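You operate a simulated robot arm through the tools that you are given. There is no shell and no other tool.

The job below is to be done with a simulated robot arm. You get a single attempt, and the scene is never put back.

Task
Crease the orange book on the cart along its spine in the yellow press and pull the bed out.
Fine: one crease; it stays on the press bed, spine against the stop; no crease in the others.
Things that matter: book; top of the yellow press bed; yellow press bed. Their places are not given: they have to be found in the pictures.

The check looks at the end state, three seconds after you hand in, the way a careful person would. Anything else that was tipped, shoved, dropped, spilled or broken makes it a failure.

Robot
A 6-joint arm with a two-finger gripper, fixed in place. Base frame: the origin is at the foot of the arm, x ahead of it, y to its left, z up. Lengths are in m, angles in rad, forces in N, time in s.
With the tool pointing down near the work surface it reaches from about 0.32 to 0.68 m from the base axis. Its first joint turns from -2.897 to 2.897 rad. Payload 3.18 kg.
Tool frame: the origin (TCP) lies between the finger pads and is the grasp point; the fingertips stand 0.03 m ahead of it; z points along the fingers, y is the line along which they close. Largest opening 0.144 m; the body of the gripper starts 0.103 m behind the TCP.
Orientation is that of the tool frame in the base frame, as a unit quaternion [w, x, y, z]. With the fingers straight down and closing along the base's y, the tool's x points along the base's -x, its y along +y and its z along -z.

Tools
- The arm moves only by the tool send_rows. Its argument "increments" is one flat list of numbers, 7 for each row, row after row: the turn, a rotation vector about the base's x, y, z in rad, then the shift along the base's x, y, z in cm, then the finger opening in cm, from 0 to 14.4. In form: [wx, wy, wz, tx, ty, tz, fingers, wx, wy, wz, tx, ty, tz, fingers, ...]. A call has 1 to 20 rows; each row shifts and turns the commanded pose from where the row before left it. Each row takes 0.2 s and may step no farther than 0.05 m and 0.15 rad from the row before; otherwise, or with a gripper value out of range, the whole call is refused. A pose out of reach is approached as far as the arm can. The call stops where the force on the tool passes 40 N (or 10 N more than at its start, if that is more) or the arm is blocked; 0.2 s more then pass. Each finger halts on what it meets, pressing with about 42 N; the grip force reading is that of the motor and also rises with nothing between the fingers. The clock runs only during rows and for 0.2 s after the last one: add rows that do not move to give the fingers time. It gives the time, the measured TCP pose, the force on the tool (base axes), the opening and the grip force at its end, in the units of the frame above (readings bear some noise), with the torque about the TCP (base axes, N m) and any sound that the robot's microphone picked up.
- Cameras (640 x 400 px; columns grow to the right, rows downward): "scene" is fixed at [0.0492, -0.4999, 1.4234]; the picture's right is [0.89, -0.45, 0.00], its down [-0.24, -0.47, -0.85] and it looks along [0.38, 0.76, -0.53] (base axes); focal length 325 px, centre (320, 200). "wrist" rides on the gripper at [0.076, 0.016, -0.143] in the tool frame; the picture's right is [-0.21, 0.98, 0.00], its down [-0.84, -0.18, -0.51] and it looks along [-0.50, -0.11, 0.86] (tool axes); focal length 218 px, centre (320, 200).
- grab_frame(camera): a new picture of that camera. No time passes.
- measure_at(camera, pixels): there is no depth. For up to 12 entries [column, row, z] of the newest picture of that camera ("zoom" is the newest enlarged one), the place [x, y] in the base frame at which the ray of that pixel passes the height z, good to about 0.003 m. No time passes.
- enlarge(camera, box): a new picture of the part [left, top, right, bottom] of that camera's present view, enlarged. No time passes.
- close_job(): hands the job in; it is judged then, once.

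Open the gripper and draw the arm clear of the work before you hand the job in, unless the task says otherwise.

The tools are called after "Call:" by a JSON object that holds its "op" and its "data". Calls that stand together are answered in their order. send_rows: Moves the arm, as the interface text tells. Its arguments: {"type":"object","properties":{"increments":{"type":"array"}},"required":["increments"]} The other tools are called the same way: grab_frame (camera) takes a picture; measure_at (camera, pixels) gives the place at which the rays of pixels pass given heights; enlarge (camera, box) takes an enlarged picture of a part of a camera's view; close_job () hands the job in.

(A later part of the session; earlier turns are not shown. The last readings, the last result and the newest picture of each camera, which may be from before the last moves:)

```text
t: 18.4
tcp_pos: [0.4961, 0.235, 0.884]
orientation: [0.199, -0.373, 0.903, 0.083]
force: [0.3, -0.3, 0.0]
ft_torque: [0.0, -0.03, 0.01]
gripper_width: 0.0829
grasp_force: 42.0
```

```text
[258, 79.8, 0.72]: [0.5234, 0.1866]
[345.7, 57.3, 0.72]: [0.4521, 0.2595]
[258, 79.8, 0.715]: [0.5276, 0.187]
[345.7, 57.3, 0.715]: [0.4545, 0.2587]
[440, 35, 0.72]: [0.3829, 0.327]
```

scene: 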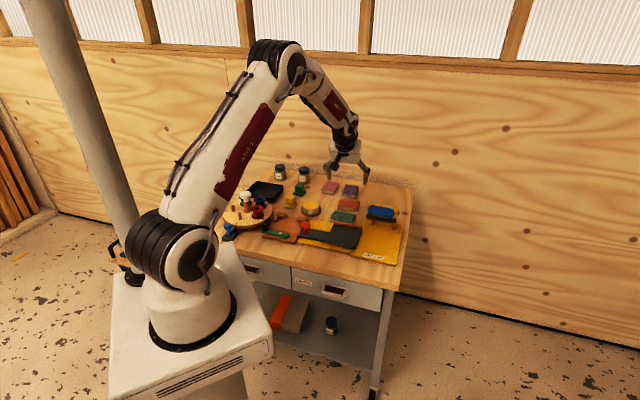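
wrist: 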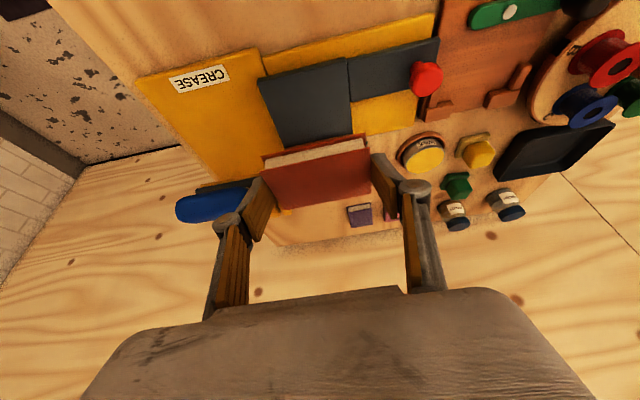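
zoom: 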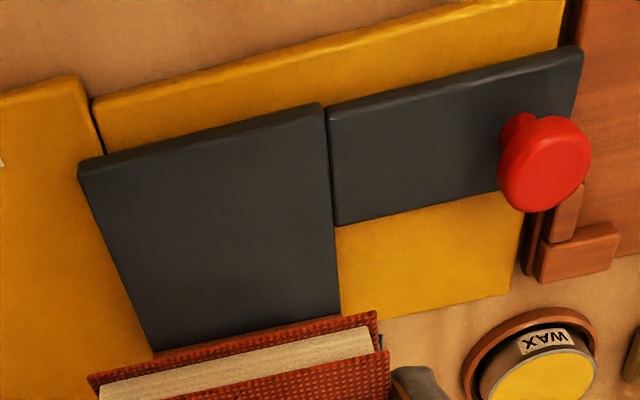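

Both views agree: bed top z≈0.72, stop foot line from (0.524,0.331) to (0.598,0.258), angle -44.5°, matching the book. I'll lower in front of the stop to TCP (0.522, 0.256, 0.80) and look.

Call:
{"op": "send_rows", "data": {"increments": [0, 0, 0, 1.0, 0.8, -3, 7, 0, 0, 0, 1.0, 0.8, -3, 7, 0, 0, 0, 0.57, 0.5, -2.4, 7, 0, 0, 0, 0, 0, 0, 7]}}

Call:
{"op": "grab_frame", "data": {"camera": "wrist"}}

Call:
{"op": "enlarge", "data": {"camera": "scene", "box": [305, 185, 405, 247]}}

```text
t: 19.4
tcp_pos: [0.5221, 0.2564, 0.8]
orientation: [0.2, -0.374, 0.902, 0.083]
force: [0.3, 0.9, -0.9]
ft_torque: [-0.01, 0.02, -0.01]
gripper_width: 0.0833
grasp_force: 42.1
```

```text
taken
```

wrist: 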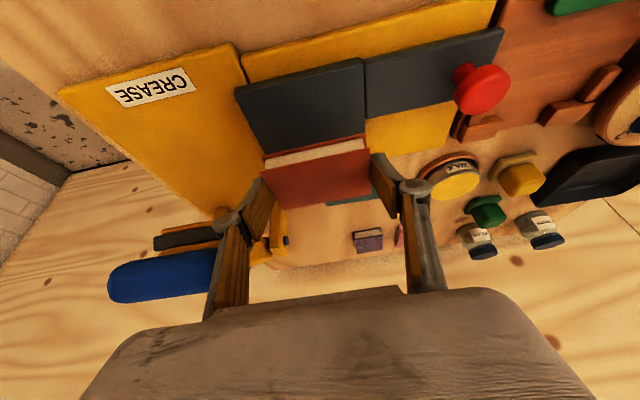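

```text
6.40 times, centred on (355, 216) of scene
```

zoom: 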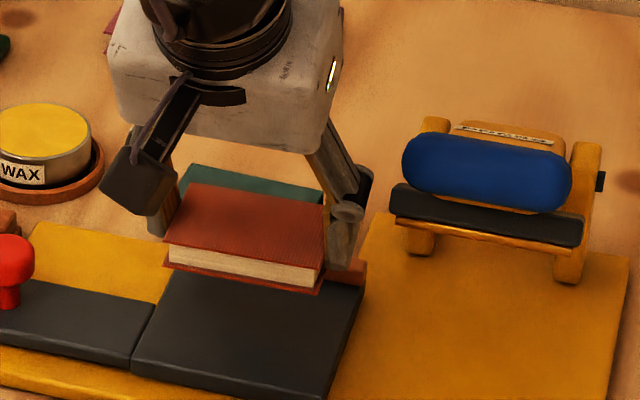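

The book hangs centred above the bed with about 1 cm free to the head on the right. I'll lower to z≈0.764 and read the force.

Call:
{"op": "send_rows", "data": {"increments": [0, 0, 0, 0, 0, -2, 7, 0, 0, 0, 0, 0, -1.2, 7, 0, 0, 0, 0, 0, -0.4, 7, 0, 0, 0, 0, 0, 0, 7]}}

Call:
{"op": "enlarge", "data": {"camera": "scene", "box": [315, 200, 385, 245]}}

```text
t: 20.4
tcp_pos: [0.5216, 0.2566, 0.7631]
orientation: [0.199, -0.374, 0.902, 0.083]
force: [0.1, -0.4, -0.6]
ft_torque: [0.0, 0.01, 0.02]
gripper_width: 0.0833
grasp_force: 42.3
```

```text
8.89 times, centred on (350, 222) of scene
```

zoom: 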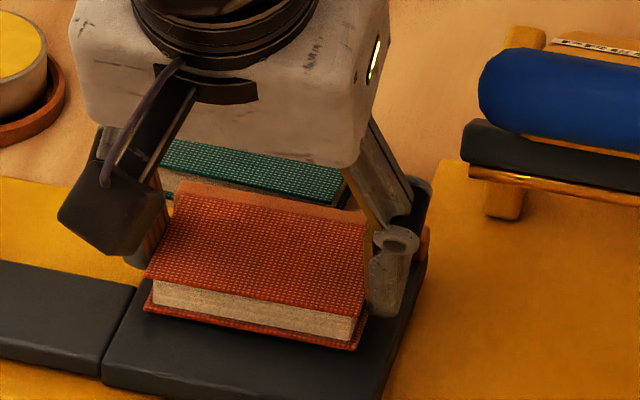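

No contact yet at z=0.763. I'll lower another 4 mm in small steps.

Call:
{"op": "send_rows", "data": {"increments": [0, 0, 0, 0, 0, -0.2, 7, 0, 0, 0, 0, 0, -0.2, 7, 0, 0, 0, 0, 0, 0, 7]}}

```text
t: 21.2
tcp_pos: [0.5224, 0.2561, 0.7597]
orientation: [0.201, -0.374, 0.902, 0.082]
force: [-2.3, -3.0, 10.1]
ft_torque: [-0.45, -0.3, -0.12]
gripper_width: 0.083
grasp_force: 42.2
```

Contact at z≈0.760 with 10 N, so the book rests on the bed. I'll lift 1 mm and slide it back toward the stop, 9 mm first.

Call:
{"op": "send_rows", "data": {"increments": [0, 0, 0, 0, 0, 0.12, 7, 0, 0, 0, 0.21, 0.21, 0, 7, 0, 0, 0, 0.21, 0.21, 0, 7, 0, 0, 0, 0.21, 0.21, 0, 7, 0, 0, 0, 0, 0, 0, 7]}}

Call:
{"op": "enlarge", "data": {"camera": "scene", "box": [315, 200, 385, 245]}}

Call:
{"op": "grab_frame", "data": {"camera": "wrist"}}

```text
t: 22.4
tcp_pos: [0.5266, 0.2633, 0.7596]
orientation: [0.199, -0.373, 0.903, 0.082]
force: [-6.6, -6.1, 0.6]
ft_torque: [-0.2, 0.09, -0.38]
gripper_width: 0.0833
grasp_force: 42.3
```

```text
8.89 times, centred on (350, 222) of scene
```

zoom: 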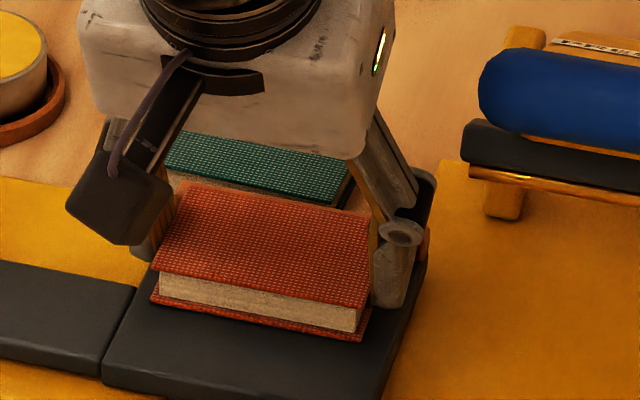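

```text
taken
```

wrist: 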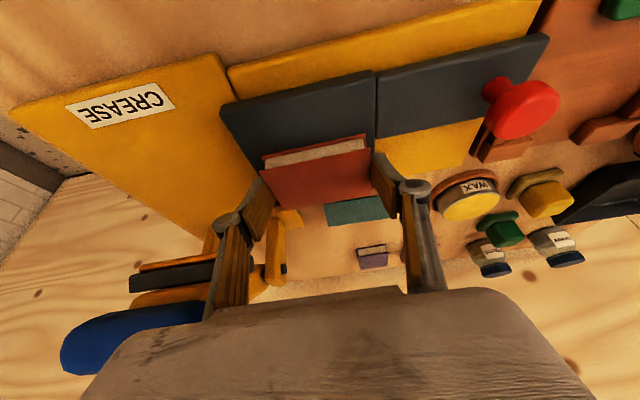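

The stop is met: 9 N back-force, with torque showing the right end of the spine touching first. I'll turn the book slightly clockwise (-0.02 rad) and press lightly to bring the spine flush.

Call:
{"op": "send_rows", "data": {"increments": [0, 0, -0.02, 0, 0, 0, 7, 0, 0, 0, 0.05, 0.05, 0, 7, 0, 0, 0, 0, 0, 0, 7]}}

```text
t: 23.2
tcp_pos: [0.527, 0.2639, 0.7614]
orientation: [0.2, -0.366, 0.905, 0.081]
force: [-11.2, -10.2, 2.1]
ft_torque: [-0.17, 0.34, 0.65]
gripper_width: 0.0833
grasp_force: 42.3
```

Now the left end carries the load (torque +0.65), so flush lies in between. I'll turn back +0.01 rad.

Call:
{"op": "send_rows", "data": {"increments": [0, 0, 0.01, 0, 0, 0, 7, 0, 0, 0, 0, 0, 0, 7]}}

```text
t: 23.8
tcp_pos: [0.5273, 0.2631, 0.761]
orientation: [0.2, -0.368, 0.904, 0.082]
force: [-9.9, -11.3, -3.4]
ft_torque: [-0.33, 0.38, -0.47]
gripper_width: 0.0831
grasp_force: 41.5
```

The spine is now within a fraction of a degree of the stop. I'll trim -0.004 rad and lower 1.5 mm to seat the book on the bed.

Call:
{"op": "send_rows", "data": {"increments": [0, 0, -0.004, 0, 0, -0.08, 7, 0, 0, 0, 0, 0, -0.08, 7, 0, 0, 0, 0, 0, 0, 7]}}

Call:
{"op": "enlarge", "data": {"camera": "scene", "box": [315, 200, 385, 245]}}

```text
t: 24.6
tcp_pos: [0.5273, 0.2625, 0.7614]
orientation: [0.202, -0.368, 0.904, 0.082]
force: [-17.0, -15.7, 13.8]
ft_torque: [-0.67, -0.02, 0.36]
gripper_width: 0.0832
grasp_force: 41.7
```

```text
8.89 times, centred on (350, 222) of scene
```

zoom: 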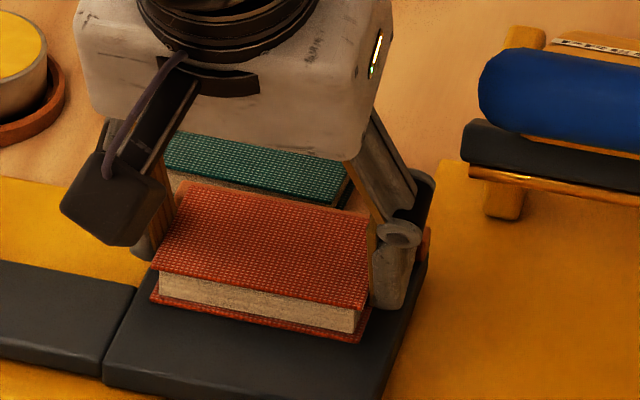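

The seating force rose to 23 N, so I'll back off half a millimetre to relieve it, then open the fingers to 9.6 cm.

Call:
{"op": "send_rows", "data": {"increments": [0, 0, 0, -0.06, -0.06, 0, 7, 0, 0, 0, 0, 0, 0, 8.6, 0, 0, 0, 0, 0, 0, 9.2, 0, 0, 0, 0, 0, 0, 9.6, 0, 0, 0, 0, 0, 0, 9.6]}}

Call:
{"op": "enlarge", "data": {"camera": "scene", "box": [315, 200, 385, 245]}}

Call:
{"op": "grab_frame", "data": {"camera": "wrist"}}

```text
t: 25.8
tcp_pos: [0.5271, 0.2633, 0.7592]
orientation: [0.201, -0.366, 0.905, 0.081]
force: [-0.1, -0.3, -0.5]
ft_torque: [0.02, -0.01, 0.0]
gripper_width: 0.0963
grasp_force: 0.1
```

```text
8.89 times, centred on (350, 222) of scene
```

zoom: 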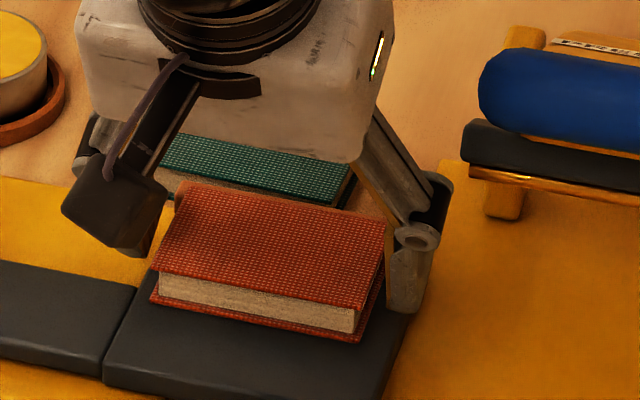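

```text
taken
```

wrist: 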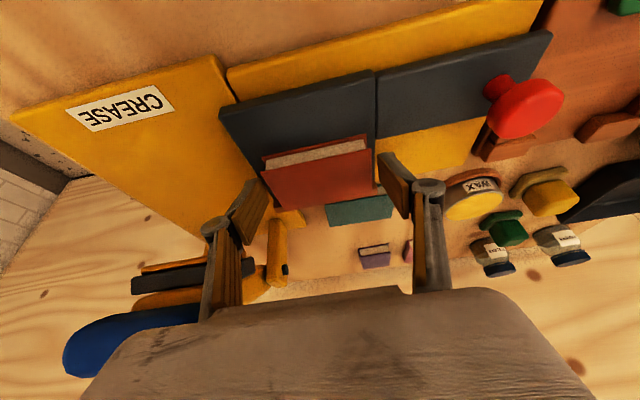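

Released with zero residual force, the book resting against the stop. I'll withdraw along the tool axis and look.

Call:
{"op": "send_rows", "data": {"increments": [0, 0, 0, -0.6, -0.6, 2, 9.6, 0, 0, 0, -1.2, -1.2, 4, 9.6, 0, 0, 0, -1.3, -1.3, 4, 9.6, 0, 0, 0, -2, -1, 3, 9.6, 0, 0, 0, 0, 0, 0, 9.6]}}

Call:
{"op": "grab_frame", "data": {"camera": "wrist"}}

Call:
{"op": "enlarge", "data": {"camera": "scene", "box": [300, 195, 410, 265]}}

```text
t: 27.0
tcp_pos: [0.4764, 0.224, 0.8895]
orientation: [0.2, -0.367, 0.905, 0.082]
force: [0.9, -0.2, 0.1]
ft_torque: [-0.01, -0.03, 0.02]
gripper_width: 0.096
grasp_force: 0.1
```

```text
taken
```

wrist: 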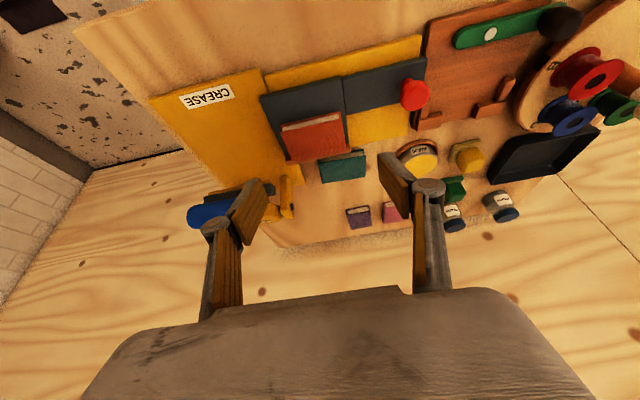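

```text
5.71 times, centred on (355, 230) of scene
```

zoom: 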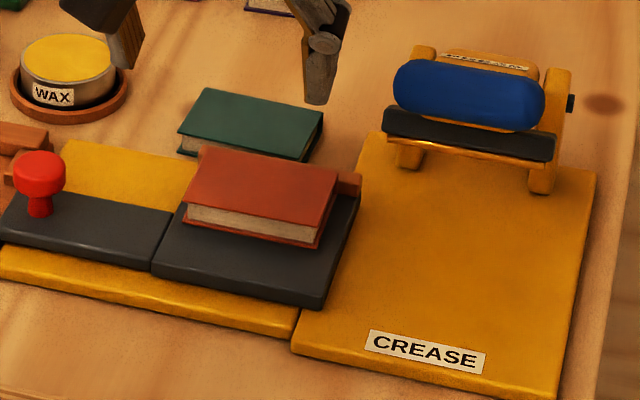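

The book is on the bed at (315,135) in the wrist view. I'll enlarge both views to verify spine contact.

Call:
{"op": "enlarge", "data": {"camera": "wrist", "box": [250, 70, 390, 190]}}

Call:
{"op": "enlarge", "data": {"camera": "scene", "box": [322, 212, 368, 250]}}

```text
3.33 times, centred on (320, 130) of wrist
```

zoom: 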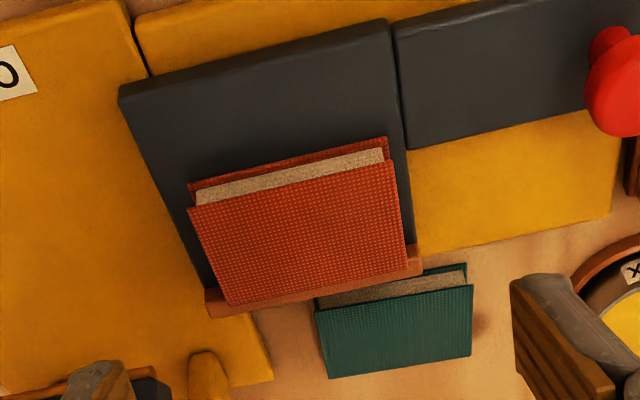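

```text
10.53 times, centred on (345, 231) of scene
```

zoom: 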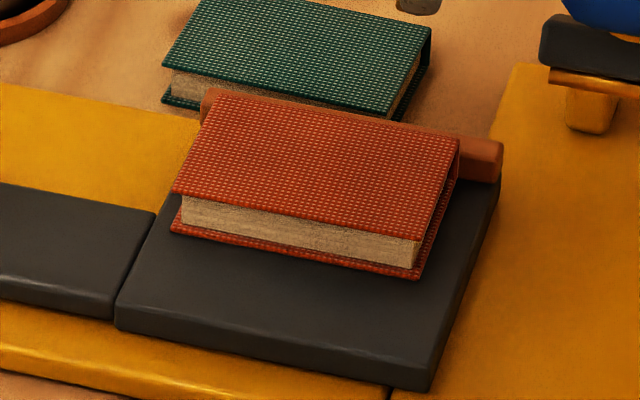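

The book lies flush with its spine on the stop and nearly centred on the bed. Next I'll straighten the tool to vertical and go above the knob at about (0.416, 0.333).

Call:
{"op": "send_rows", "data": {"increments": [-0.0771, 0.0771, 0, -1.5, 2.7, 0, 8, -0.0771, 0.0771, 0, -1.5, 2.7, 0, 7, -0.0771, 0.0771, 0, -1.5, 2.7, 0, 6.5, -0.0771, 0.0771, 0.014, -1.5, 2.8, 0, 6, 0, 0, 0, 0, 0, 0, 6]}}

Call:
{"op": "grab_frame", "data": {"camera": "wrist"}}

Call:
{"op": "enlarge", "data": {"camera": "scene", "box": [280, 170, 410, 270]}}

```text
t: 28.2
tcp_pos: [0.4174, 0.3307, 0.888]
orientation: [0.001, -0.383, 0.924, -0.004]
force: [-0.4, 0.1, 0.2]
ft_torque: [-0.01, 0.02, -0.03]
gripper_width: 0.06
grasp_force: 0.0
```

```text
taken
```

wrist: 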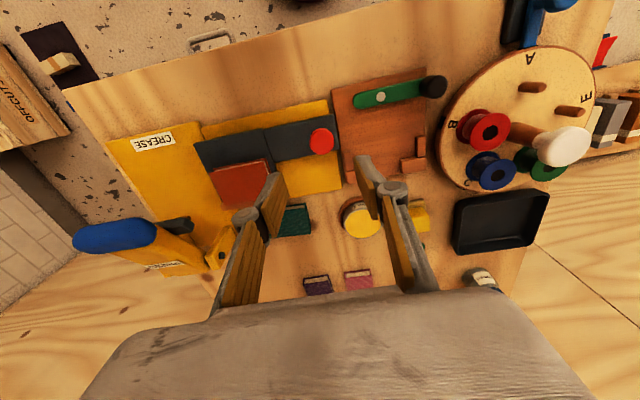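

```text
4.00 times, centred on (345, 220) of scene
```

zoom: 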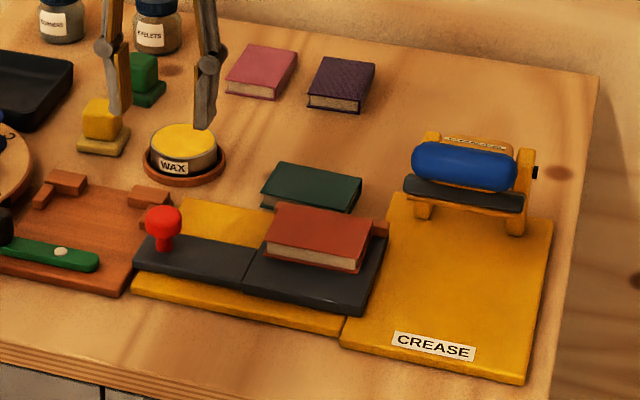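

The tool is vertical and above the knob at (321,139) in the wrist view. I'll measure the knob's position from both views.

Call:
{"op": "measure_at", "data": {"camera": "wrist", "pixels": [[321, 139, 0.755], [321, 139, 0.765]]}}

Call:
{"op": "measure_at", "data": {"camera": "scene", "pixels": [[305.8, 223.5, 0.755], [305.8, 223.5, 0.765]]}}

```text
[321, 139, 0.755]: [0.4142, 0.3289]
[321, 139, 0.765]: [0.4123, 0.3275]
```

```text
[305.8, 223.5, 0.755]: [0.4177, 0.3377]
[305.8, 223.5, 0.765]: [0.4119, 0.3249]
```

The knob is at about (0.414, 0.329). I'll check the nearby brown jig block at zoom (148,195) before descending beside it.

Call:
{"op": "measure_at", "data": {"camera": "scene", "pixels": [[302, 219.3, 0.72], [297, 216.5, 0.72], [307.5, 221, 0.72], [306.5, 226, 0.715], [300.5, 223, 0.715]]}}

```text
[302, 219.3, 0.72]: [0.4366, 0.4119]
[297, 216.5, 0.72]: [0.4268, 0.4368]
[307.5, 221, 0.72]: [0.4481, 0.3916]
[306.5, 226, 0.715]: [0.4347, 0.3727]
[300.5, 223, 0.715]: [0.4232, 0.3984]
```

The jig block is about 4–5 cm behind the finger line, so the descent is clear. I'll go down to z≈0.760 around the knob and close to 3.8 cm.

Call:
{"op": "send_rows", "data": {"increments": [0, 0, 0, -0.35, -0.15, -4, 6, 0, 0, 0, 0, 0, -4, 6, 0, 0, 0, 0, 0, -3, 6, 0, 0, 0, 0, 0, -1.8, 6, 0, 0, 0, 0, 0, 0, 4.6, 0, 0, 0, 0, 0, 0, 3.8, 0, 0, 0, 0, 0, 0, 3.8]}}

Call:
{"op": "grab_frame", "data": {"camera": "wrist"}}

```text
t: 29.8
tcp_pos: [0.414, 0.3287, 0.7608]
orientation: [0.001, -0.384, 0.923, -0.002]
force: [0.0, 0.3, -0.3]
ft_torque: [0.02, -0.01, -0.03]
gripper_width: 0.0378
grasp_force: 0.1
```

```text
taken
```

wrist: 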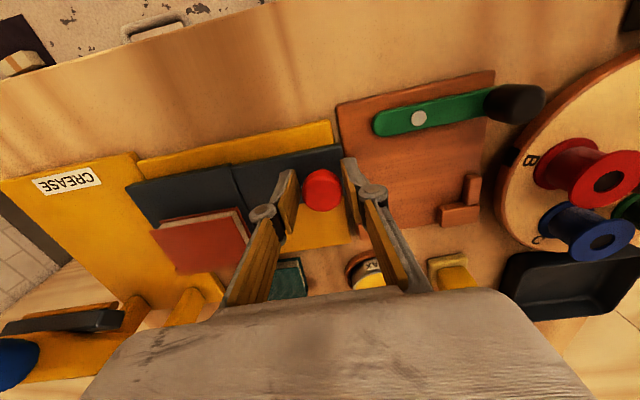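

The fingers cage the knob with no force. I'll push the bed in toward the press along (0.707,-0.707), about 9 cm at a gentle pace.

Call:
{"op": "send_rows", "data": {"increments": [0, 0, 0, 0.2, -0.2, 0, 3.8, 0, 0, 0, 0.35, -0.35, 0, 3.8, 0, 0, 0, 0.5, -0.5, 0, 3.8, 0, 0, 0, 0.6, -0.6, 0, 3.8, 0, 0, 0, 0.7, -0.7, 0, 3.8, 0, 0, 0, 0.7, -0.7, 0, 3.8, 0, 0, 0, 0.7, -0.7, 0, 3.8, 0, 0, 0, 0.7, -0.7, 0, 3.8, 0, 0, 0, 0.7, -0.7, 0, 3.8, 0, 0, 0, 0.6, -0.6, 0, 3.8, 0, 0, 0, 0.4, -0.4, 0, 3.8, 0, 0, 0, 0.2, -0.2, 0, 3.8, 0, 0, 0, 0, 0, 0, 3.8]}}

Call:
{"op": "grab_frame", "data": {"camera": "wrist"}}

Call:
{"op": "enlarge", "data": {"camera": "scene", "box": [315, 190, 410, 255]}}

```text
t: 32.6
tcp_pos: [0.4761, 0.2677, 0.7615]
orientation: [0.0, -0.382, 0.924, -0.002]
force: [-0.5, 2.1, 0.6]
ft_torque: [0.04, 0.05, -0.05]
gripper_width: 0.0395
grasp_force: 0.8
```

```text
taken
```

wrist: 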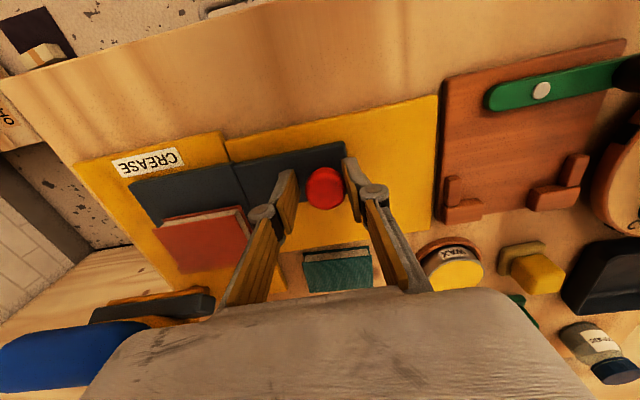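

```text
6.15 times, centred on (362, 222) of scene
```

zoom: 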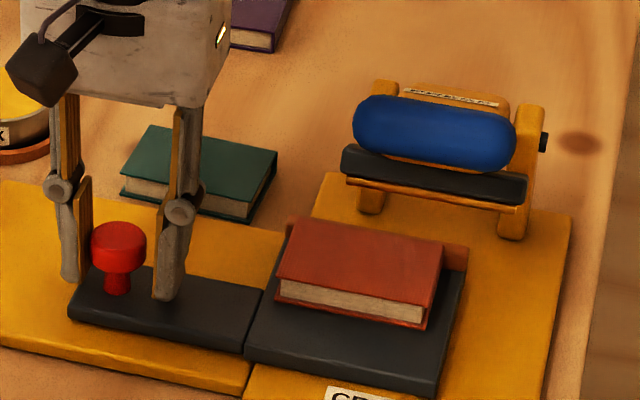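

The bed moves smoothly and the book rides along with its spine on the stop; about 3 cm remain. I'll continue 2.6 cm slowly, then feel for the end.

Call:
{"op": "send_rows", "data": {"increments": [0, 0, 0, 0.25, -0.25, 0, 3.8, 0, 0, 0, 0.4, -0.4, 0, 3.8, 0, 0, 0, 0.4, -0.4, 0, 3.8, 0, 0, 0, 0.4, -0.4, 0, 3.8, 0, 0, 0, 0.25, -0.25, 0, 3.8, 0, 0, 0, 0.15, -0.15, 0, 3.8, 0, 0, 0, 0, 0, 0, 3.8]}}

Call:
{"op": "enlarge", "data": {"camera": "scene", "box": [315, 190, 410, 255]}}

```text
t: 34.2
tcp_pos: [0.4945, 0.2473, 0.7616]
orientation: [-0.001, -0.382, 0.924, -0.003]
force: [-2.2, 1.4, -1.5]
ft_torque: [-0.03, 0.02, 0.03]
gripper_width: 0.0397
grasp_force: 1.3
```

```text
6.15 times, centred on (362, 222) of scene
```

zoom: 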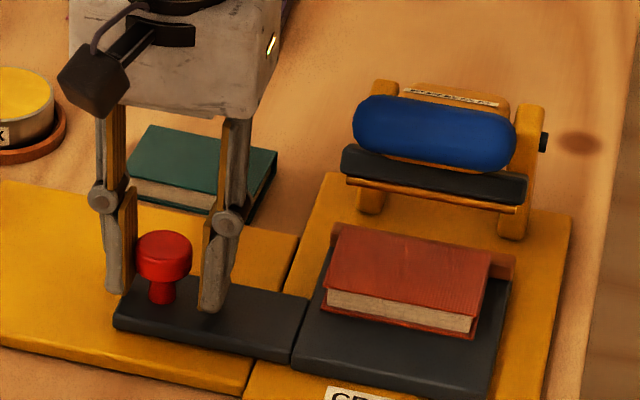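

About half a centimetre remains. I'll push on in 2 mm steps up to 1.1 cm and watch for the end-stop force.

Call:
{"op": "send_rows", "data": {"increments": [0, 0, 0, 0.14, -0.14, 0, 3.8, 0, 0, 0, 0.14, -0.14, 0, 3.8, 0, 0, 0, 0.14, -0.14, 0, 3.8, 0, 0, 0, 0.14, -0.14, 0, 3.8, 0, 0, 0, 0, 0, 0, 3.8]}}

```text
t: 35.4
tcp_pos: [0.4996, 0.2418, 0.7621]
orientation: [0.001, -0.383, 0.924, -0.003]
force: [-13.2, 7.4, 4.7]
ft_torque: [0.13, 0.27, 0.14]
gripper_width: 0.0472
grasp_force: 7.8
```

The force reached 15 N with a finger deflected, so the bed is fully in. I'll re-centre on the knob and lift off.

Call:
{"op": "send_rows", "data": {"increments": [0, 0, 0, -0.3, 0.3, 0, 4.2, 0, 0, 0, -0.3, 0.3, 0, 4.2, 0, 0, 0, 0, 0, 2, 4.2, 0, 0, 0, 0, 0, 4, 4.2, 0, 0, 0, 0, 0, 5, 4.2, 0, 0, 0, 0, 0, 0, 4.2]}}

Call:
{"op": "grab_frame", "data": {"camera": "wrist"}}

Call:
{"op": "enlarge", "data": {"camera": "scene", "box": [335, 190, 415, 245]}}

```text
t: 36.8
tcp_pos: [0.4945, 0.2484, 0.8721]
orientation: [0.002, -0.384, 0.923, -0.002]
force: [-0.2, -0.1, -0.5]
ft_torque: [0.01, -0.01, -0.01]
gripper_width: 0.0423
grasp_force: 0.1
```

```text
taken
```

wrist: 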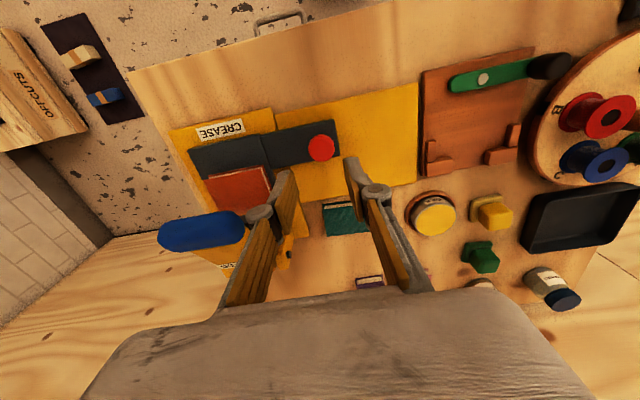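

```text
7.27 times, centred on (375, 218) of scene
```

zoom: 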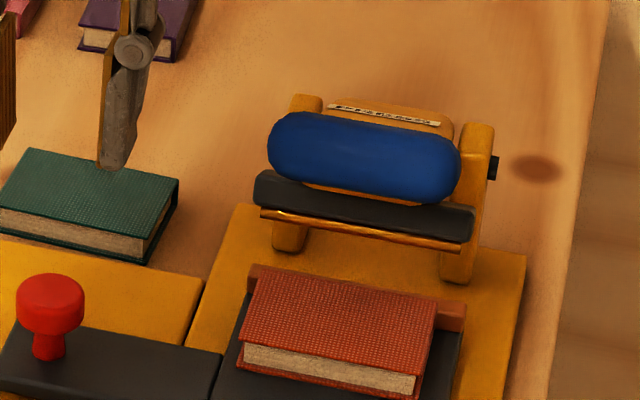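

The bed is in with the book under the head and the spine still on the stop. I'll enlarge the press head in both views to understand how the lever moves.

Call:
{"op": "enlarge", "data": {"camera": "wrist", "box": [140, 100, 340, 290]}}

Call:
{"op": "enlarge", "data": {"camera": "scene", "box": [360, 198, 408, 234]}}

```text
2.11 times, centred on (240, 195) of wrist
```

zoom: 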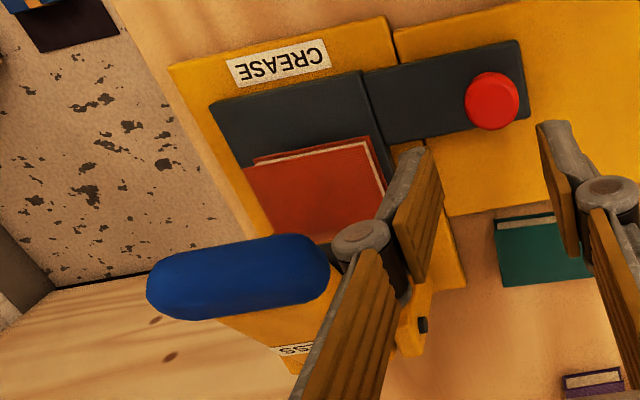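

```text
11.11 times, centred on (384, 216) of scene
```

zoom: 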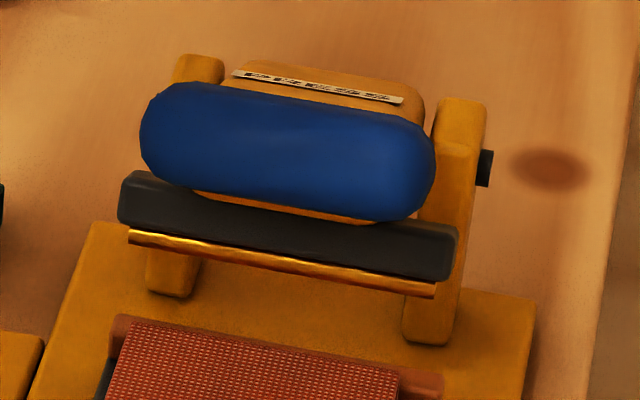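

The brass creasing blade sits under the dark platen, and the hinge pins show at wrist-zoom (423,325) and scene-zoom (485,168). I'll intersect these rays to find the hinge line, and the blade and handle likewise.

Call:
{"op": "measure_at", "data": {"camera": "wrist", "pixels": [[288.8, 254.2, 0.74], [288.8, 254.2, 0.76], [288.8, 254.2, 0.78], [288.8, 254.2, 0.8], [160, 233, 0.83], [160, 233, 0.84], [243, 228, 0.83], [243, 228, 0.84], [201, 232, 0.83], [201, 232, 0.84]]}}

Call:
{"op": "measure_at", "data": {"camera": "scene", "pixels": [[398.9, 213.1, 0.74], [398.9, 213.1, 0.76], [398.9, 213.1, 0.78], [398.9, 213.1, 0.8], [366.9, 219.3, 0.78], [366.9, 219.3, 0.8], [394.2, 224.4, 0.78], [394.2, 224.4, 0.8], [381, 211.8, 0.83], [381, 211.8, 0.84], [370.7, 224.1, 0.705], [393.5, 228.4, 0.705]]}}

```text
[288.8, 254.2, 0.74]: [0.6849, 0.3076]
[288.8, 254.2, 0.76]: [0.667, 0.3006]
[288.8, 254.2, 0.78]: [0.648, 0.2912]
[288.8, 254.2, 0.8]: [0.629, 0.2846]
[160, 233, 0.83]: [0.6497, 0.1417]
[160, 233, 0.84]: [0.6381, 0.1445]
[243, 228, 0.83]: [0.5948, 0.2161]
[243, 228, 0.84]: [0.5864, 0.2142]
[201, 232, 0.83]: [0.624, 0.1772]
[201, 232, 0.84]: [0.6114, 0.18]
```

```text
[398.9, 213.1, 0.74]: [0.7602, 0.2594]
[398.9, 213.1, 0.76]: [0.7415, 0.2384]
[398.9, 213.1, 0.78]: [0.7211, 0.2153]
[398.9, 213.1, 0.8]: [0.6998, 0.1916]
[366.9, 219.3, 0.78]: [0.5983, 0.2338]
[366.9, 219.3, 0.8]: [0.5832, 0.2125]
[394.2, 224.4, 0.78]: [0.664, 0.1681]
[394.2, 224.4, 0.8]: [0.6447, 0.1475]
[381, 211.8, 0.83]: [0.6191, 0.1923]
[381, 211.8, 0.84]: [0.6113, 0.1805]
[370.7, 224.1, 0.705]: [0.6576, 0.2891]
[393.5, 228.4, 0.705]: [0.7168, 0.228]
```

The hinge works out at z≈0.777 behind the stop, the handle centre at about (0.611, 0.180, 0.84) and the blade just above the spine line. I'll close the fingers, tilt 20° and go to 2–3 cm above the middle of the handle.

Call:
{"op": "send_rows", "data": {"increments": [0.0824, -0.0824, 0, 0, 0, 3.3, 2, 0.0824, -0.0824, 0, 2, -1.5, 0, 0, 0.0824, -0.0824, 0, 2.9, -2.1, 0, 0, 0, 0, 0, 2.9, -2.2, 0, 0, 0, 0, 0, 2.83, -2.1, 0, 0, 0, 0, 0, 0, 0, 0, 0]}}

Call:
{"op": "grab_frame", "data": {"camera": "wrist"}}

Call:
{"op": "enlarge", "data": {"camera": "scene", "box": [325, 170, 415, 245]}}

```text
t: 38.2
tcp_pos: [0.6018, 0.1688, 0.9046]
orientation: [0.161, -0.377, 0.91, 0.064]
force: [-0.9, 0.0, -0.2]
ft_torque: [0.0, 0.05, -0.02]
gripper_width: 0.0
grasp_force: 30.9
```

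```text
taken
```

wrist: 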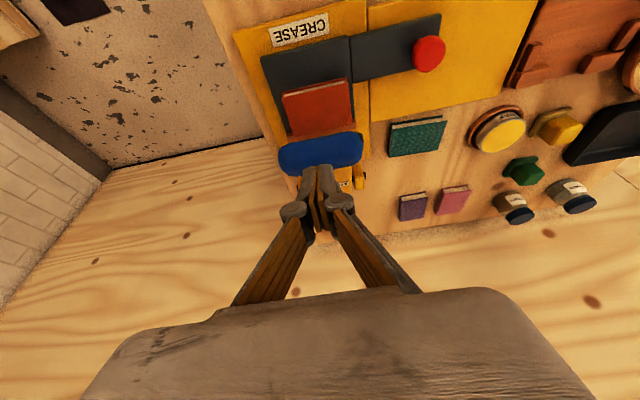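

```text
5.33 times, centred on (370, 208) of scene
```

zoom: 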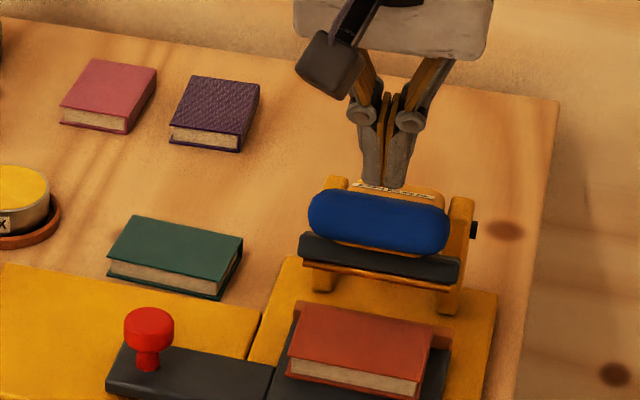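

The closed fingertips are just above the handle's middle. I'll re-measure the handle from this view, its outline centred at about (321,152).

Call:
{"op": "measure_at", "data": {"camera": "wrist", "pixels": [[321, 152, 0.84], [321, 152, 0.83], [279, 161, 0.84], [363, 144, 0.84], [320, 135, 0.84], [323, 168, 0.84]]}}

Call:
{"op": "enlarge", "data": {"camera": "wrist", "box": [250, 90, 400, 230]}}

```text
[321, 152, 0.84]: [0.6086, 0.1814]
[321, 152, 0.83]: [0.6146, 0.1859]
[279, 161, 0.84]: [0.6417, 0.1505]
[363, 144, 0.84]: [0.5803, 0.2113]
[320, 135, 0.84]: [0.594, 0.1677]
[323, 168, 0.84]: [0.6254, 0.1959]
```

```text
2.86 times, centred on (325, 160) of wrist
```

zoom: 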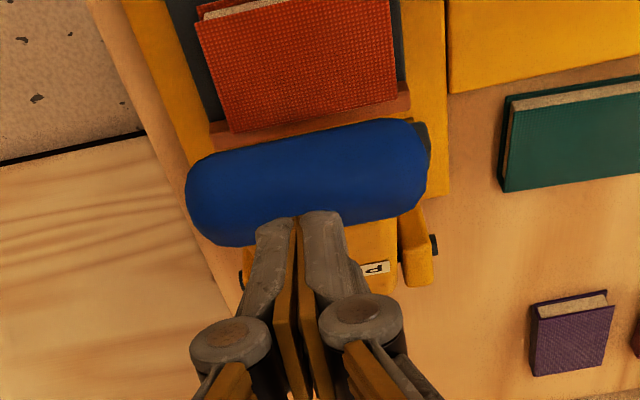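

The handle centre is confirmed at r-centre under the tips. I'll come down onto it and begin pressing along its arc about the hinge, watching the force.

Call:
{"op": "send_rows", "data": {"increments": [0, 0, 0, 0, 0, -1.5, 0, 0, 0, 0, 0, 0, -0.7, 0, 0, 0, 0, -0.2, -0.2, -0.6, 0, 0, 0, 0, -0.15, -0.15, -0.4, 0, 0, 0, 0, 0, 0, 0, 0]}}

Call:
{"op": "enlarge", "data": {"camera": "scene", "box": [345, 190, 410, 240]}}

```text
t: 39.4
tcp_pos: [0.5968, 0.1652, 0.8739]
orientation: [0.163, -0.377, 0.91, 0.063]
force: [-5.8, -9.1, 6.9]
ft_torque: [-0.21, 0.16, -0.01]
gripper_width: 0.0061
grasp_force: 31.1
```

```text
8.00 times, centred on (378, 215) of scene
```

zoom: 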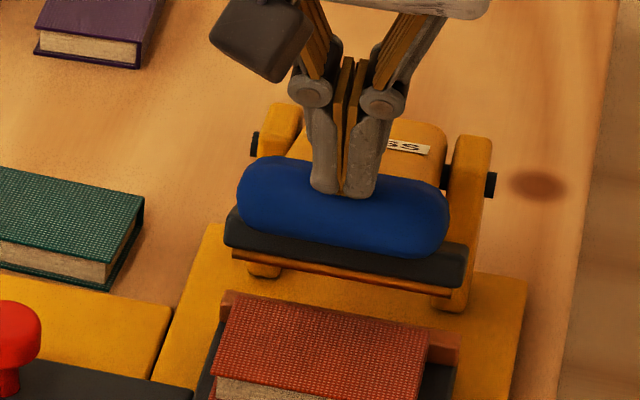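

The lever is turning down with about 13 N, the tips bearing on the handle's top. I'll follow its arc further, with more forward motion, in small steps.

Call:
{"op": "send_rows", "data": {"increments": [0, 0, 0, -0.35, -0.35, -0.6, 0, 0, 0, 0, -0.3, -0.3, -0.65, 0, 0, 0, 0, -0.16, -0.16, -0.54, 0, 0, 0, 0, -0.16, -0.16, -0.54, 0, 0, 0, 0, 0, 0, 0, 0]}}

Call:
{"op": "enlarge", "data": {"camera": "scene", "box": [345, 190, 410, 240]}}

Call:
{"op": "grab_frame", "data": {"camera": "wrist"}}

```text
t: 40.6
tcp_pos: [0.5884, 0.155, 0.8496]
orientation: [0.16, -0.376, 0.91, 0.064]
force: [0.4, -0.1, 0.8]
ft_torque: [0.04, 0.0, 0.0]
gripper_width: 0.0
grasp_force: 30.7
```

```text
8.00 times, centred on (378, 215) of scene
```

zoom: 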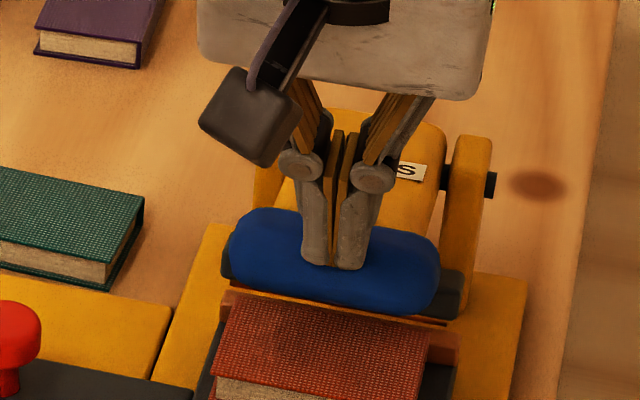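

```text
taken
```

wrist: 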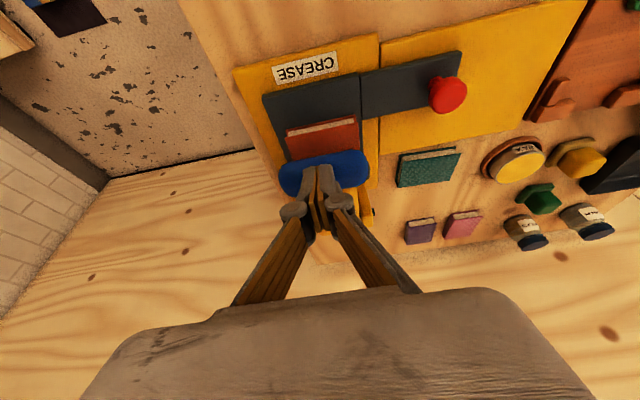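

The force dropped to zero and the handle sits clearly lower, so the lever is now moving down ahead of the tips. I'll enlarge the wrist view and measure where it is.

Call:
{"op": "enlarge", "data": {"camera": "wrist", "box": [255, 60, 405, 240]}}

Call:
{"op": "enlarge", "data": {"camera": "scene", "box": [362, 205, 406, 240]}}

Call:
{"op": "measure_at", "data": {"camera": "wrist", "pixels": [[324, 174, 0.8], [324, 174, 0.81], [324, 174, 0.79], [324, 174, 0.82]]}}

Call:
{"op": "measure_at", "data": {"camera": "scene", "pixels": [[379.9, 222.7, 0.8], [379.9, 222.7, 0.81], [379.9, 222.7, 0.79], [379.9, 222.7, 0.82]]}}

```text
2.22 times, centred on (330, 150) of wrist
```

zoom: 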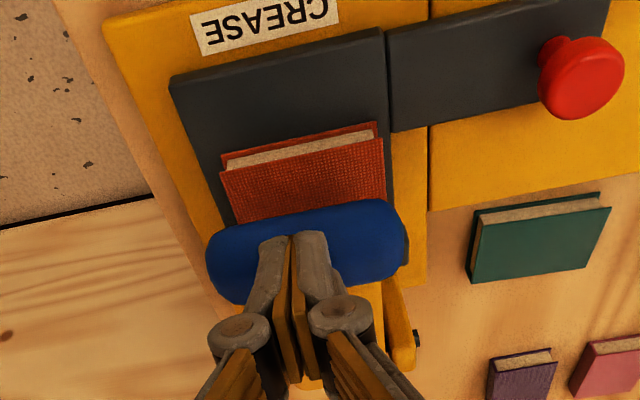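

```text
11.43 times, centred on (384, 222) of scene
```

zoom: 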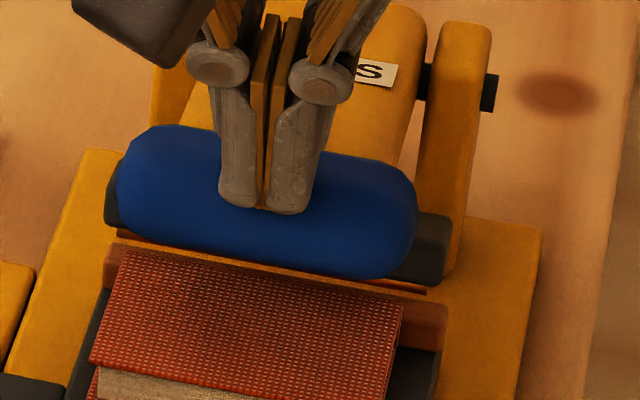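

```text
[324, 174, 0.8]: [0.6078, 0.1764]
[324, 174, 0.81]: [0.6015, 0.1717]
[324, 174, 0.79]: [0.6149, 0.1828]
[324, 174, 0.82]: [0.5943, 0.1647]
```

```text
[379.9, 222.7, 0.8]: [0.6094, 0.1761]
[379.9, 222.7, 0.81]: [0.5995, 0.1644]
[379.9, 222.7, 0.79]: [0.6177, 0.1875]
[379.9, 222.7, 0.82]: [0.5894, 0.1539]
```

The handle centre is now at about (0.6085, 0.176, 0.80), with a small gap below the tips. I'll shift 1 cm back to stand over its centre and measure the blade against the book.

Call:
{"op": "send_rows", "data": {"increments": [0, 0, 0, 0.5, 0.5, 0, 0, 0, 0, 0, 0.45, 0.45, 0, 0, 0, 0, 0, 0, 0, 0, 0]}}

Call:
{"op": "enlarge", "data": {"camera": "scene", "box": [362, 205, 406, 240]}}

Call:
{"op": "measure_at", "data": {"camera": "scene", "pixels": [[393.4, 230.5, 0.74], [393.4, 230.5, 0.75], [393.4, 230.5, 0.76], [366.1, 225.3, 0.74], [366.1, 225.3, 0.75], [366.1, 225.3, 0.76]]}}

```text
t: 41.4
tcp_pos: [0.5978, 0.1651, 0.8502]
orientation: [0.161, -0.377, 0.91, 0.064]
force: [0.4, 1.2, 1.3]
ft_torque: [0.04, 0.01, -0.04]
gripper_width: 0.0
grasp_force: 30.5
```

```text
11.43 times, centred on (384, 222) of scene
```

zoom: 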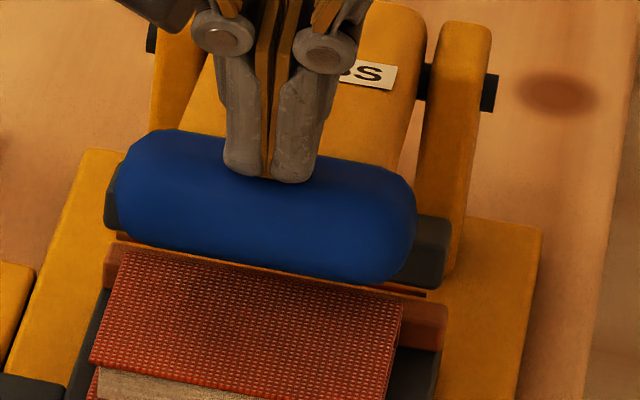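

```text
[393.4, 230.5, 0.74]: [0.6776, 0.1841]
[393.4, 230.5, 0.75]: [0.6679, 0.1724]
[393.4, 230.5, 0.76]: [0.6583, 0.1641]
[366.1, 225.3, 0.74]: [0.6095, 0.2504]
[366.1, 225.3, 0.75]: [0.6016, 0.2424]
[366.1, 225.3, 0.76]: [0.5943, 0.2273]
```

The blade now hangs at about z=0.75 right over the spine edge (y-line of the stop). I'll press the handle down in small steps with a slight forward component.

Call:
{"op": "send_rows", "data": {"increments": [0, 0, 0, 0, 0, -0.4, 0, 0, 0, 0, 0, 0, -0.4, 0, 0, 0, 0, -0.03, -0.03, -0.3, 0, 0, 0, 0, -0.03, -0.03, -0.3, 0, 0, 0, 0, 0, 0, 0, 0]}}

Call:
{"op": "enlarge", "data": {"camera": "scene", "box": [362, 205, 406, 240]}}

```text
t: 42.6
tcp_pos: [0.5979, 0.1649, 0.8358]
orientation: [0.162, -0.377, 0.91, 0.064]
force: [1.3, -2.3, 1.3]
ft_torque: [-0.04, 0.01, -0.01]
gripper_width: 0.0
grasp_force: 30.6
```

```text
11.43 times, centred on (384, 222) of scene
```

zoom: 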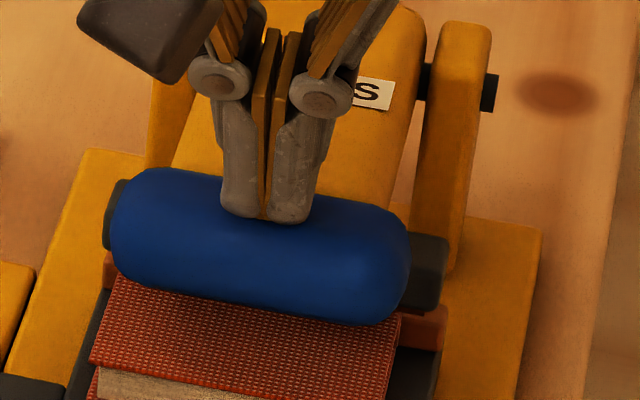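

The handle went down another ~1 cm with almost no force, so the blade has not yet bitten. I'll continue pressing in 3 mm steps.

Call:
{"op": "send_rows", "data": {"increments": [0, 0, 0, -0.02, -0.02, -0.3, 0, 0, 0, 0, -0.02, -0.02, -0.3, 0, 0, 0, 0, 0, 0, -0.3, 0, 0, 0, 0, 0, 0, 0, 0]}}

Call:
{"op": "enlarge", "data": {"camera": "scene", "box": [362, 205, 406, 240]}}

```text
t: 43.6
tcp_pos: [0.596, 0.1645, 0.8288]
orientation: [0.163, -0.377, 0.91, 0.064]
force: [-1.2, -2.0, 14.0]
ft_torque: [-0.08, 0.06, -0.01]
gripper_width: 0.006
grasp_force: 31.1
```

```text
11.43 times, centred on (384, 222) of scene
```

zoom: 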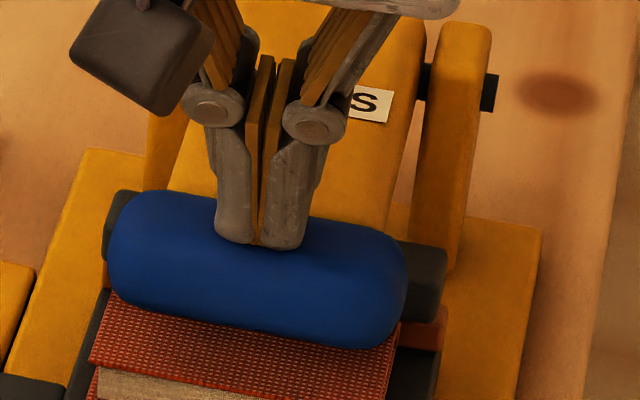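

Fz is now 14 N, so the blade is starting to bear on the spine. I'll press on in 2 mm steps until the force builds or a sound is heard.

Call:
{"op": "send_rows", "data": {"increments": [0, 0, 0, 0, 0, -0.2, 0, 0, 0, 0, 0, 0, -0.2, 0, 0, 0, 0, 0, 0, 0, 0]}}

Call:
{"op": "enlarge", "data": {"camera": "scene", "box": [362, 205, 406, 240]}}

```text
t: 44.1
tcp_pos: [0.595, 0.1643, 0.8293]
orientation: [0.164, -0.377, 0.909, 0.064]
force: [-11.5, -5.3, 20.0]
ft_torque: [-0.16, 0.36, -0.01]
gripper_width: 0.0063
grasp_force: 30.3
stopped in row 2: the force on the tool passed its limit at 45 N (the readings are from after the stop); the commanded pose is now the measured one
```

```text
11.43 times, centred on (384, 222) of scene
```

zoom: 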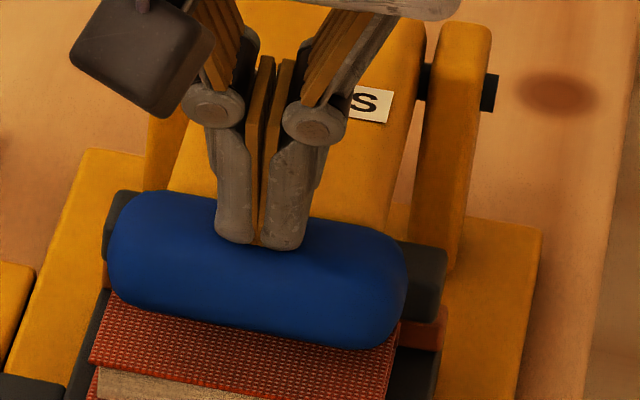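

The press met firm resistance: the force passed 45 N and the handle no longer moves. I'll hold the press with a further small increment to be sure the crease is made in this same stroke.

Call:
{"op": "send_rows", "data": {"increments": [0, 0, 0, 0, 0, -0.1, 0, 0, 0, 0, 0, 0, 0, 0, 0, 0, 0, 0, 0, 0, 0]}}

Call:
{"op": "grab_frame", "data": {"camera": "wrist"}}

```text
t: 44.9
tcp_pos: [0.5966, 0.1643, 0.8286]
orientation: [0.164, -0.377, 0.909, 0.064]
force: [-13.6, -3.5, 30.0]
ft_torque: [-0.19, 0.42, 0.0]
gripper_width: 0.0058
grasp_force: 30.5
```

```text
taken
```

wrist: 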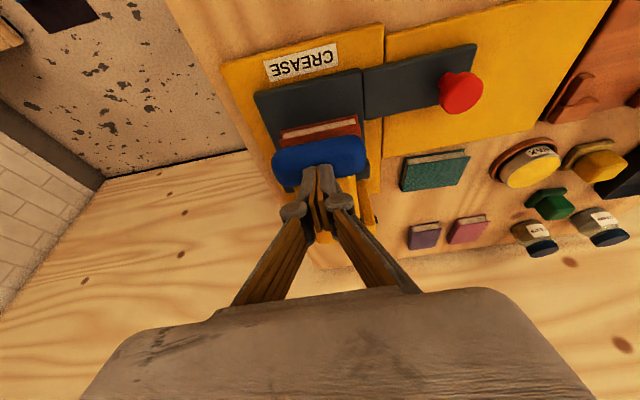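

Steady 30 N on the handle with no further travel. One more 1 mm increment takes it to about 40 N within the same stroke, then I'll release.

Call:
{"op": "send_rows", "data": {"increments": [0, 0, 0, 0, 0, -0.1, 0, 0, 0, 0, 0, 0, 0, 0, 0, 0, 0, 0, 0, 0, 0]}}

Call:
{"op": "enlarge", "data": {"camera": "scene", "box": [362, 205, 406, 240]}}

```text
t: 45.3
tcp_pos: [0.596, 0.1639, 0.8275]
orientation: [0.165, -0.377, 0.909, 0.066]
force: [-11.0, -4.3, 19.4]
ft_torque: [-0.15, 0.34, 0.0]
gripper_width: 0.0061
grasp_force: 30.4
stopped in row 2: the force on the tool passed its limit at 45 N (the readings are from after the stop); the commanded pose is now the measured one
```

```text
11.43 times, centred on (384, 222) of scene
```

zoom: 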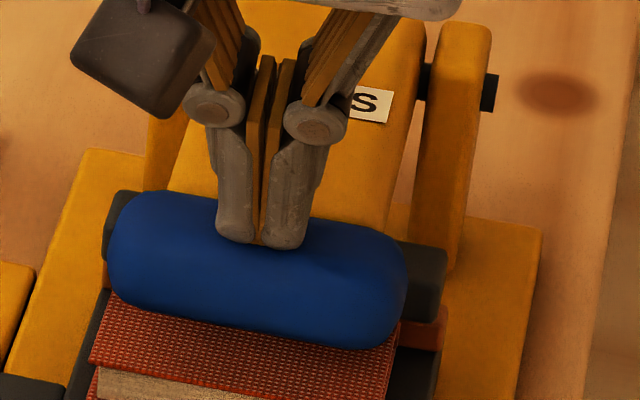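

The lever is firmly bottomed at 45 N. I'll lift the tool 4 cm and see what the lever does.

Call:
{"op": "send_rows", "data": {"increments": [0, 0, 0, 0, 0, 1, 0, 0, 0, 0, 0, 0, 2, 0, 0, 0, 0, 0, 0, 2, 0, 0, 0, 0, 0, 0, 1, 0, 0, 0, 0, 0, 0, 0, 0, 0, 0, 0, 0, 0, 0, 0]}}

Call:
{"op": "enlarge", "data": {"camera": "scene", "box": [345, 190, 410, 240]}}

Call:
{"op": "grab_frame", "data": {"camera": "wrist"}}

```text
t: 46.7
tcp_pos: [0.5962, 0.1652, 0.8878]
orientation: [0.164, -0.377, 0.909, 0.064]
force: [-0.1, 0.2, -0.6]
ft_torque: [0.0, 0.0, 0.0]
gripper_width: 0.0
grasp_force: 30.5
```

```text
8.00 times, centred on (378, 215) of scene
```

zoom: 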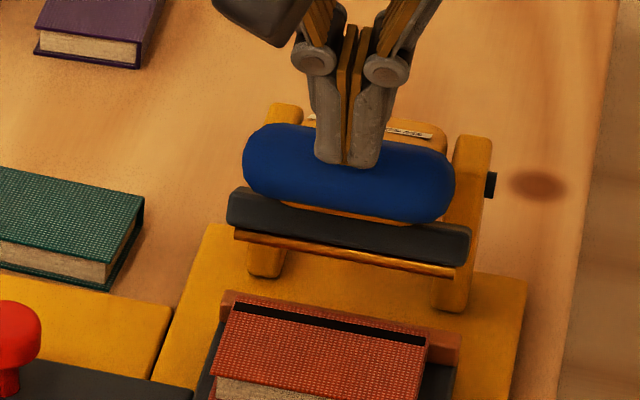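

```text
taken
```

wrist: 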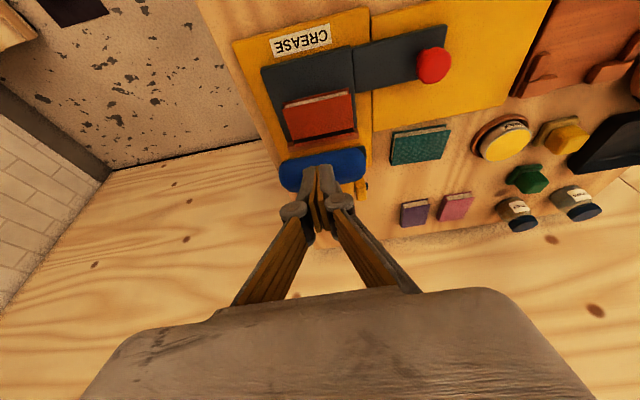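

The lever sprang back up and a single dark crease line is visible along the spine. I'll go back over the knob, straightening the tool, to pull the bed out.

Call:
{"op": "send_rows", "data": {"increments": [0, 0, 0, 0, 0, 1.7, 0, 0, 0, 0, -2.83, 2.1, 0, 0, 0, 0, 0, -2.9, 2.2, 0, 0, -0.0824, 0.0824, 0, -2.9, 2.1, 0, 2, -0.0824, 0.0824, 0, -1.5, 1.9, 0, 4, -0.0824, 0.0824, 0, 0, 0, -2, 6, 0, 0, 0, 0, 0, 0, 6]}}

Call:
{"op": "grab_frame", "data": {"camera": "wrist"}}

Call:
{"op": "enlarge", "data": {"camera": "scene", "box": [325, 190, 410, 250]}}

```text
t: 48.3
tcp_pos: [0.4931, 0.2492, 0.8842]
orientation: [0.003, -0.383, 0.924, -0.002]
force: [0.3, 0.6, -0.8]
ft_torque: [-0.03, 0.03, 0.0]
gripper_width: 0.0599
grasp_force: 0.0
```

```text
taken
```

wrist: 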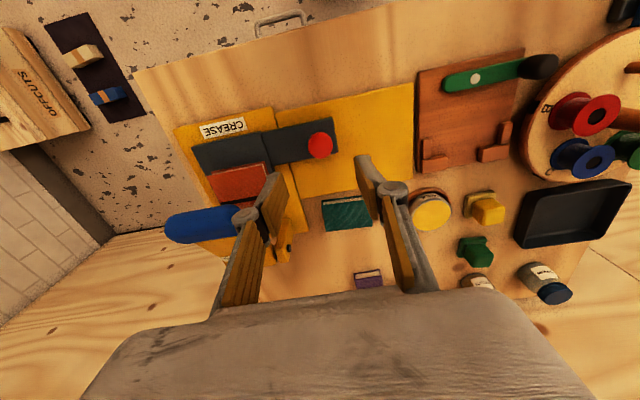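

```text
6.67 times, centred on (368, 220) of scene
```

zoom: 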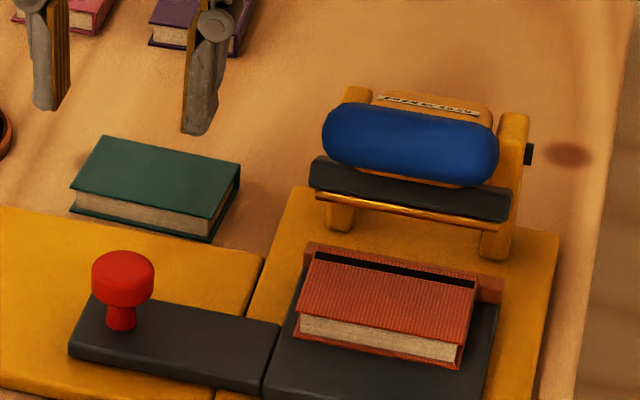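

The head is fully up again and the creased book sits against the stop. I'll measure the knob at (319,145) before descending.

Call:
{"op": "measure_at", "data": {"camera": "wrist", "pixels": [[319, 145, 0.757], [319, 145, 0.765]]}}

Call:
{"op": "measure_at", "data": {"camera": "scene", "pixels": [[338.4, 230.5, 0.757], [338.4, 230.5, 0.765]]}}

```text
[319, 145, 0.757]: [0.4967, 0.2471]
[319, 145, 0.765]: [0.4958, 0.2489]
```

```text
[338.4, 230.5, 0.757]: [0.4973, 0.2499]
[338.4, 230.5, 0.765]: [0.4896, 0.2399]
```

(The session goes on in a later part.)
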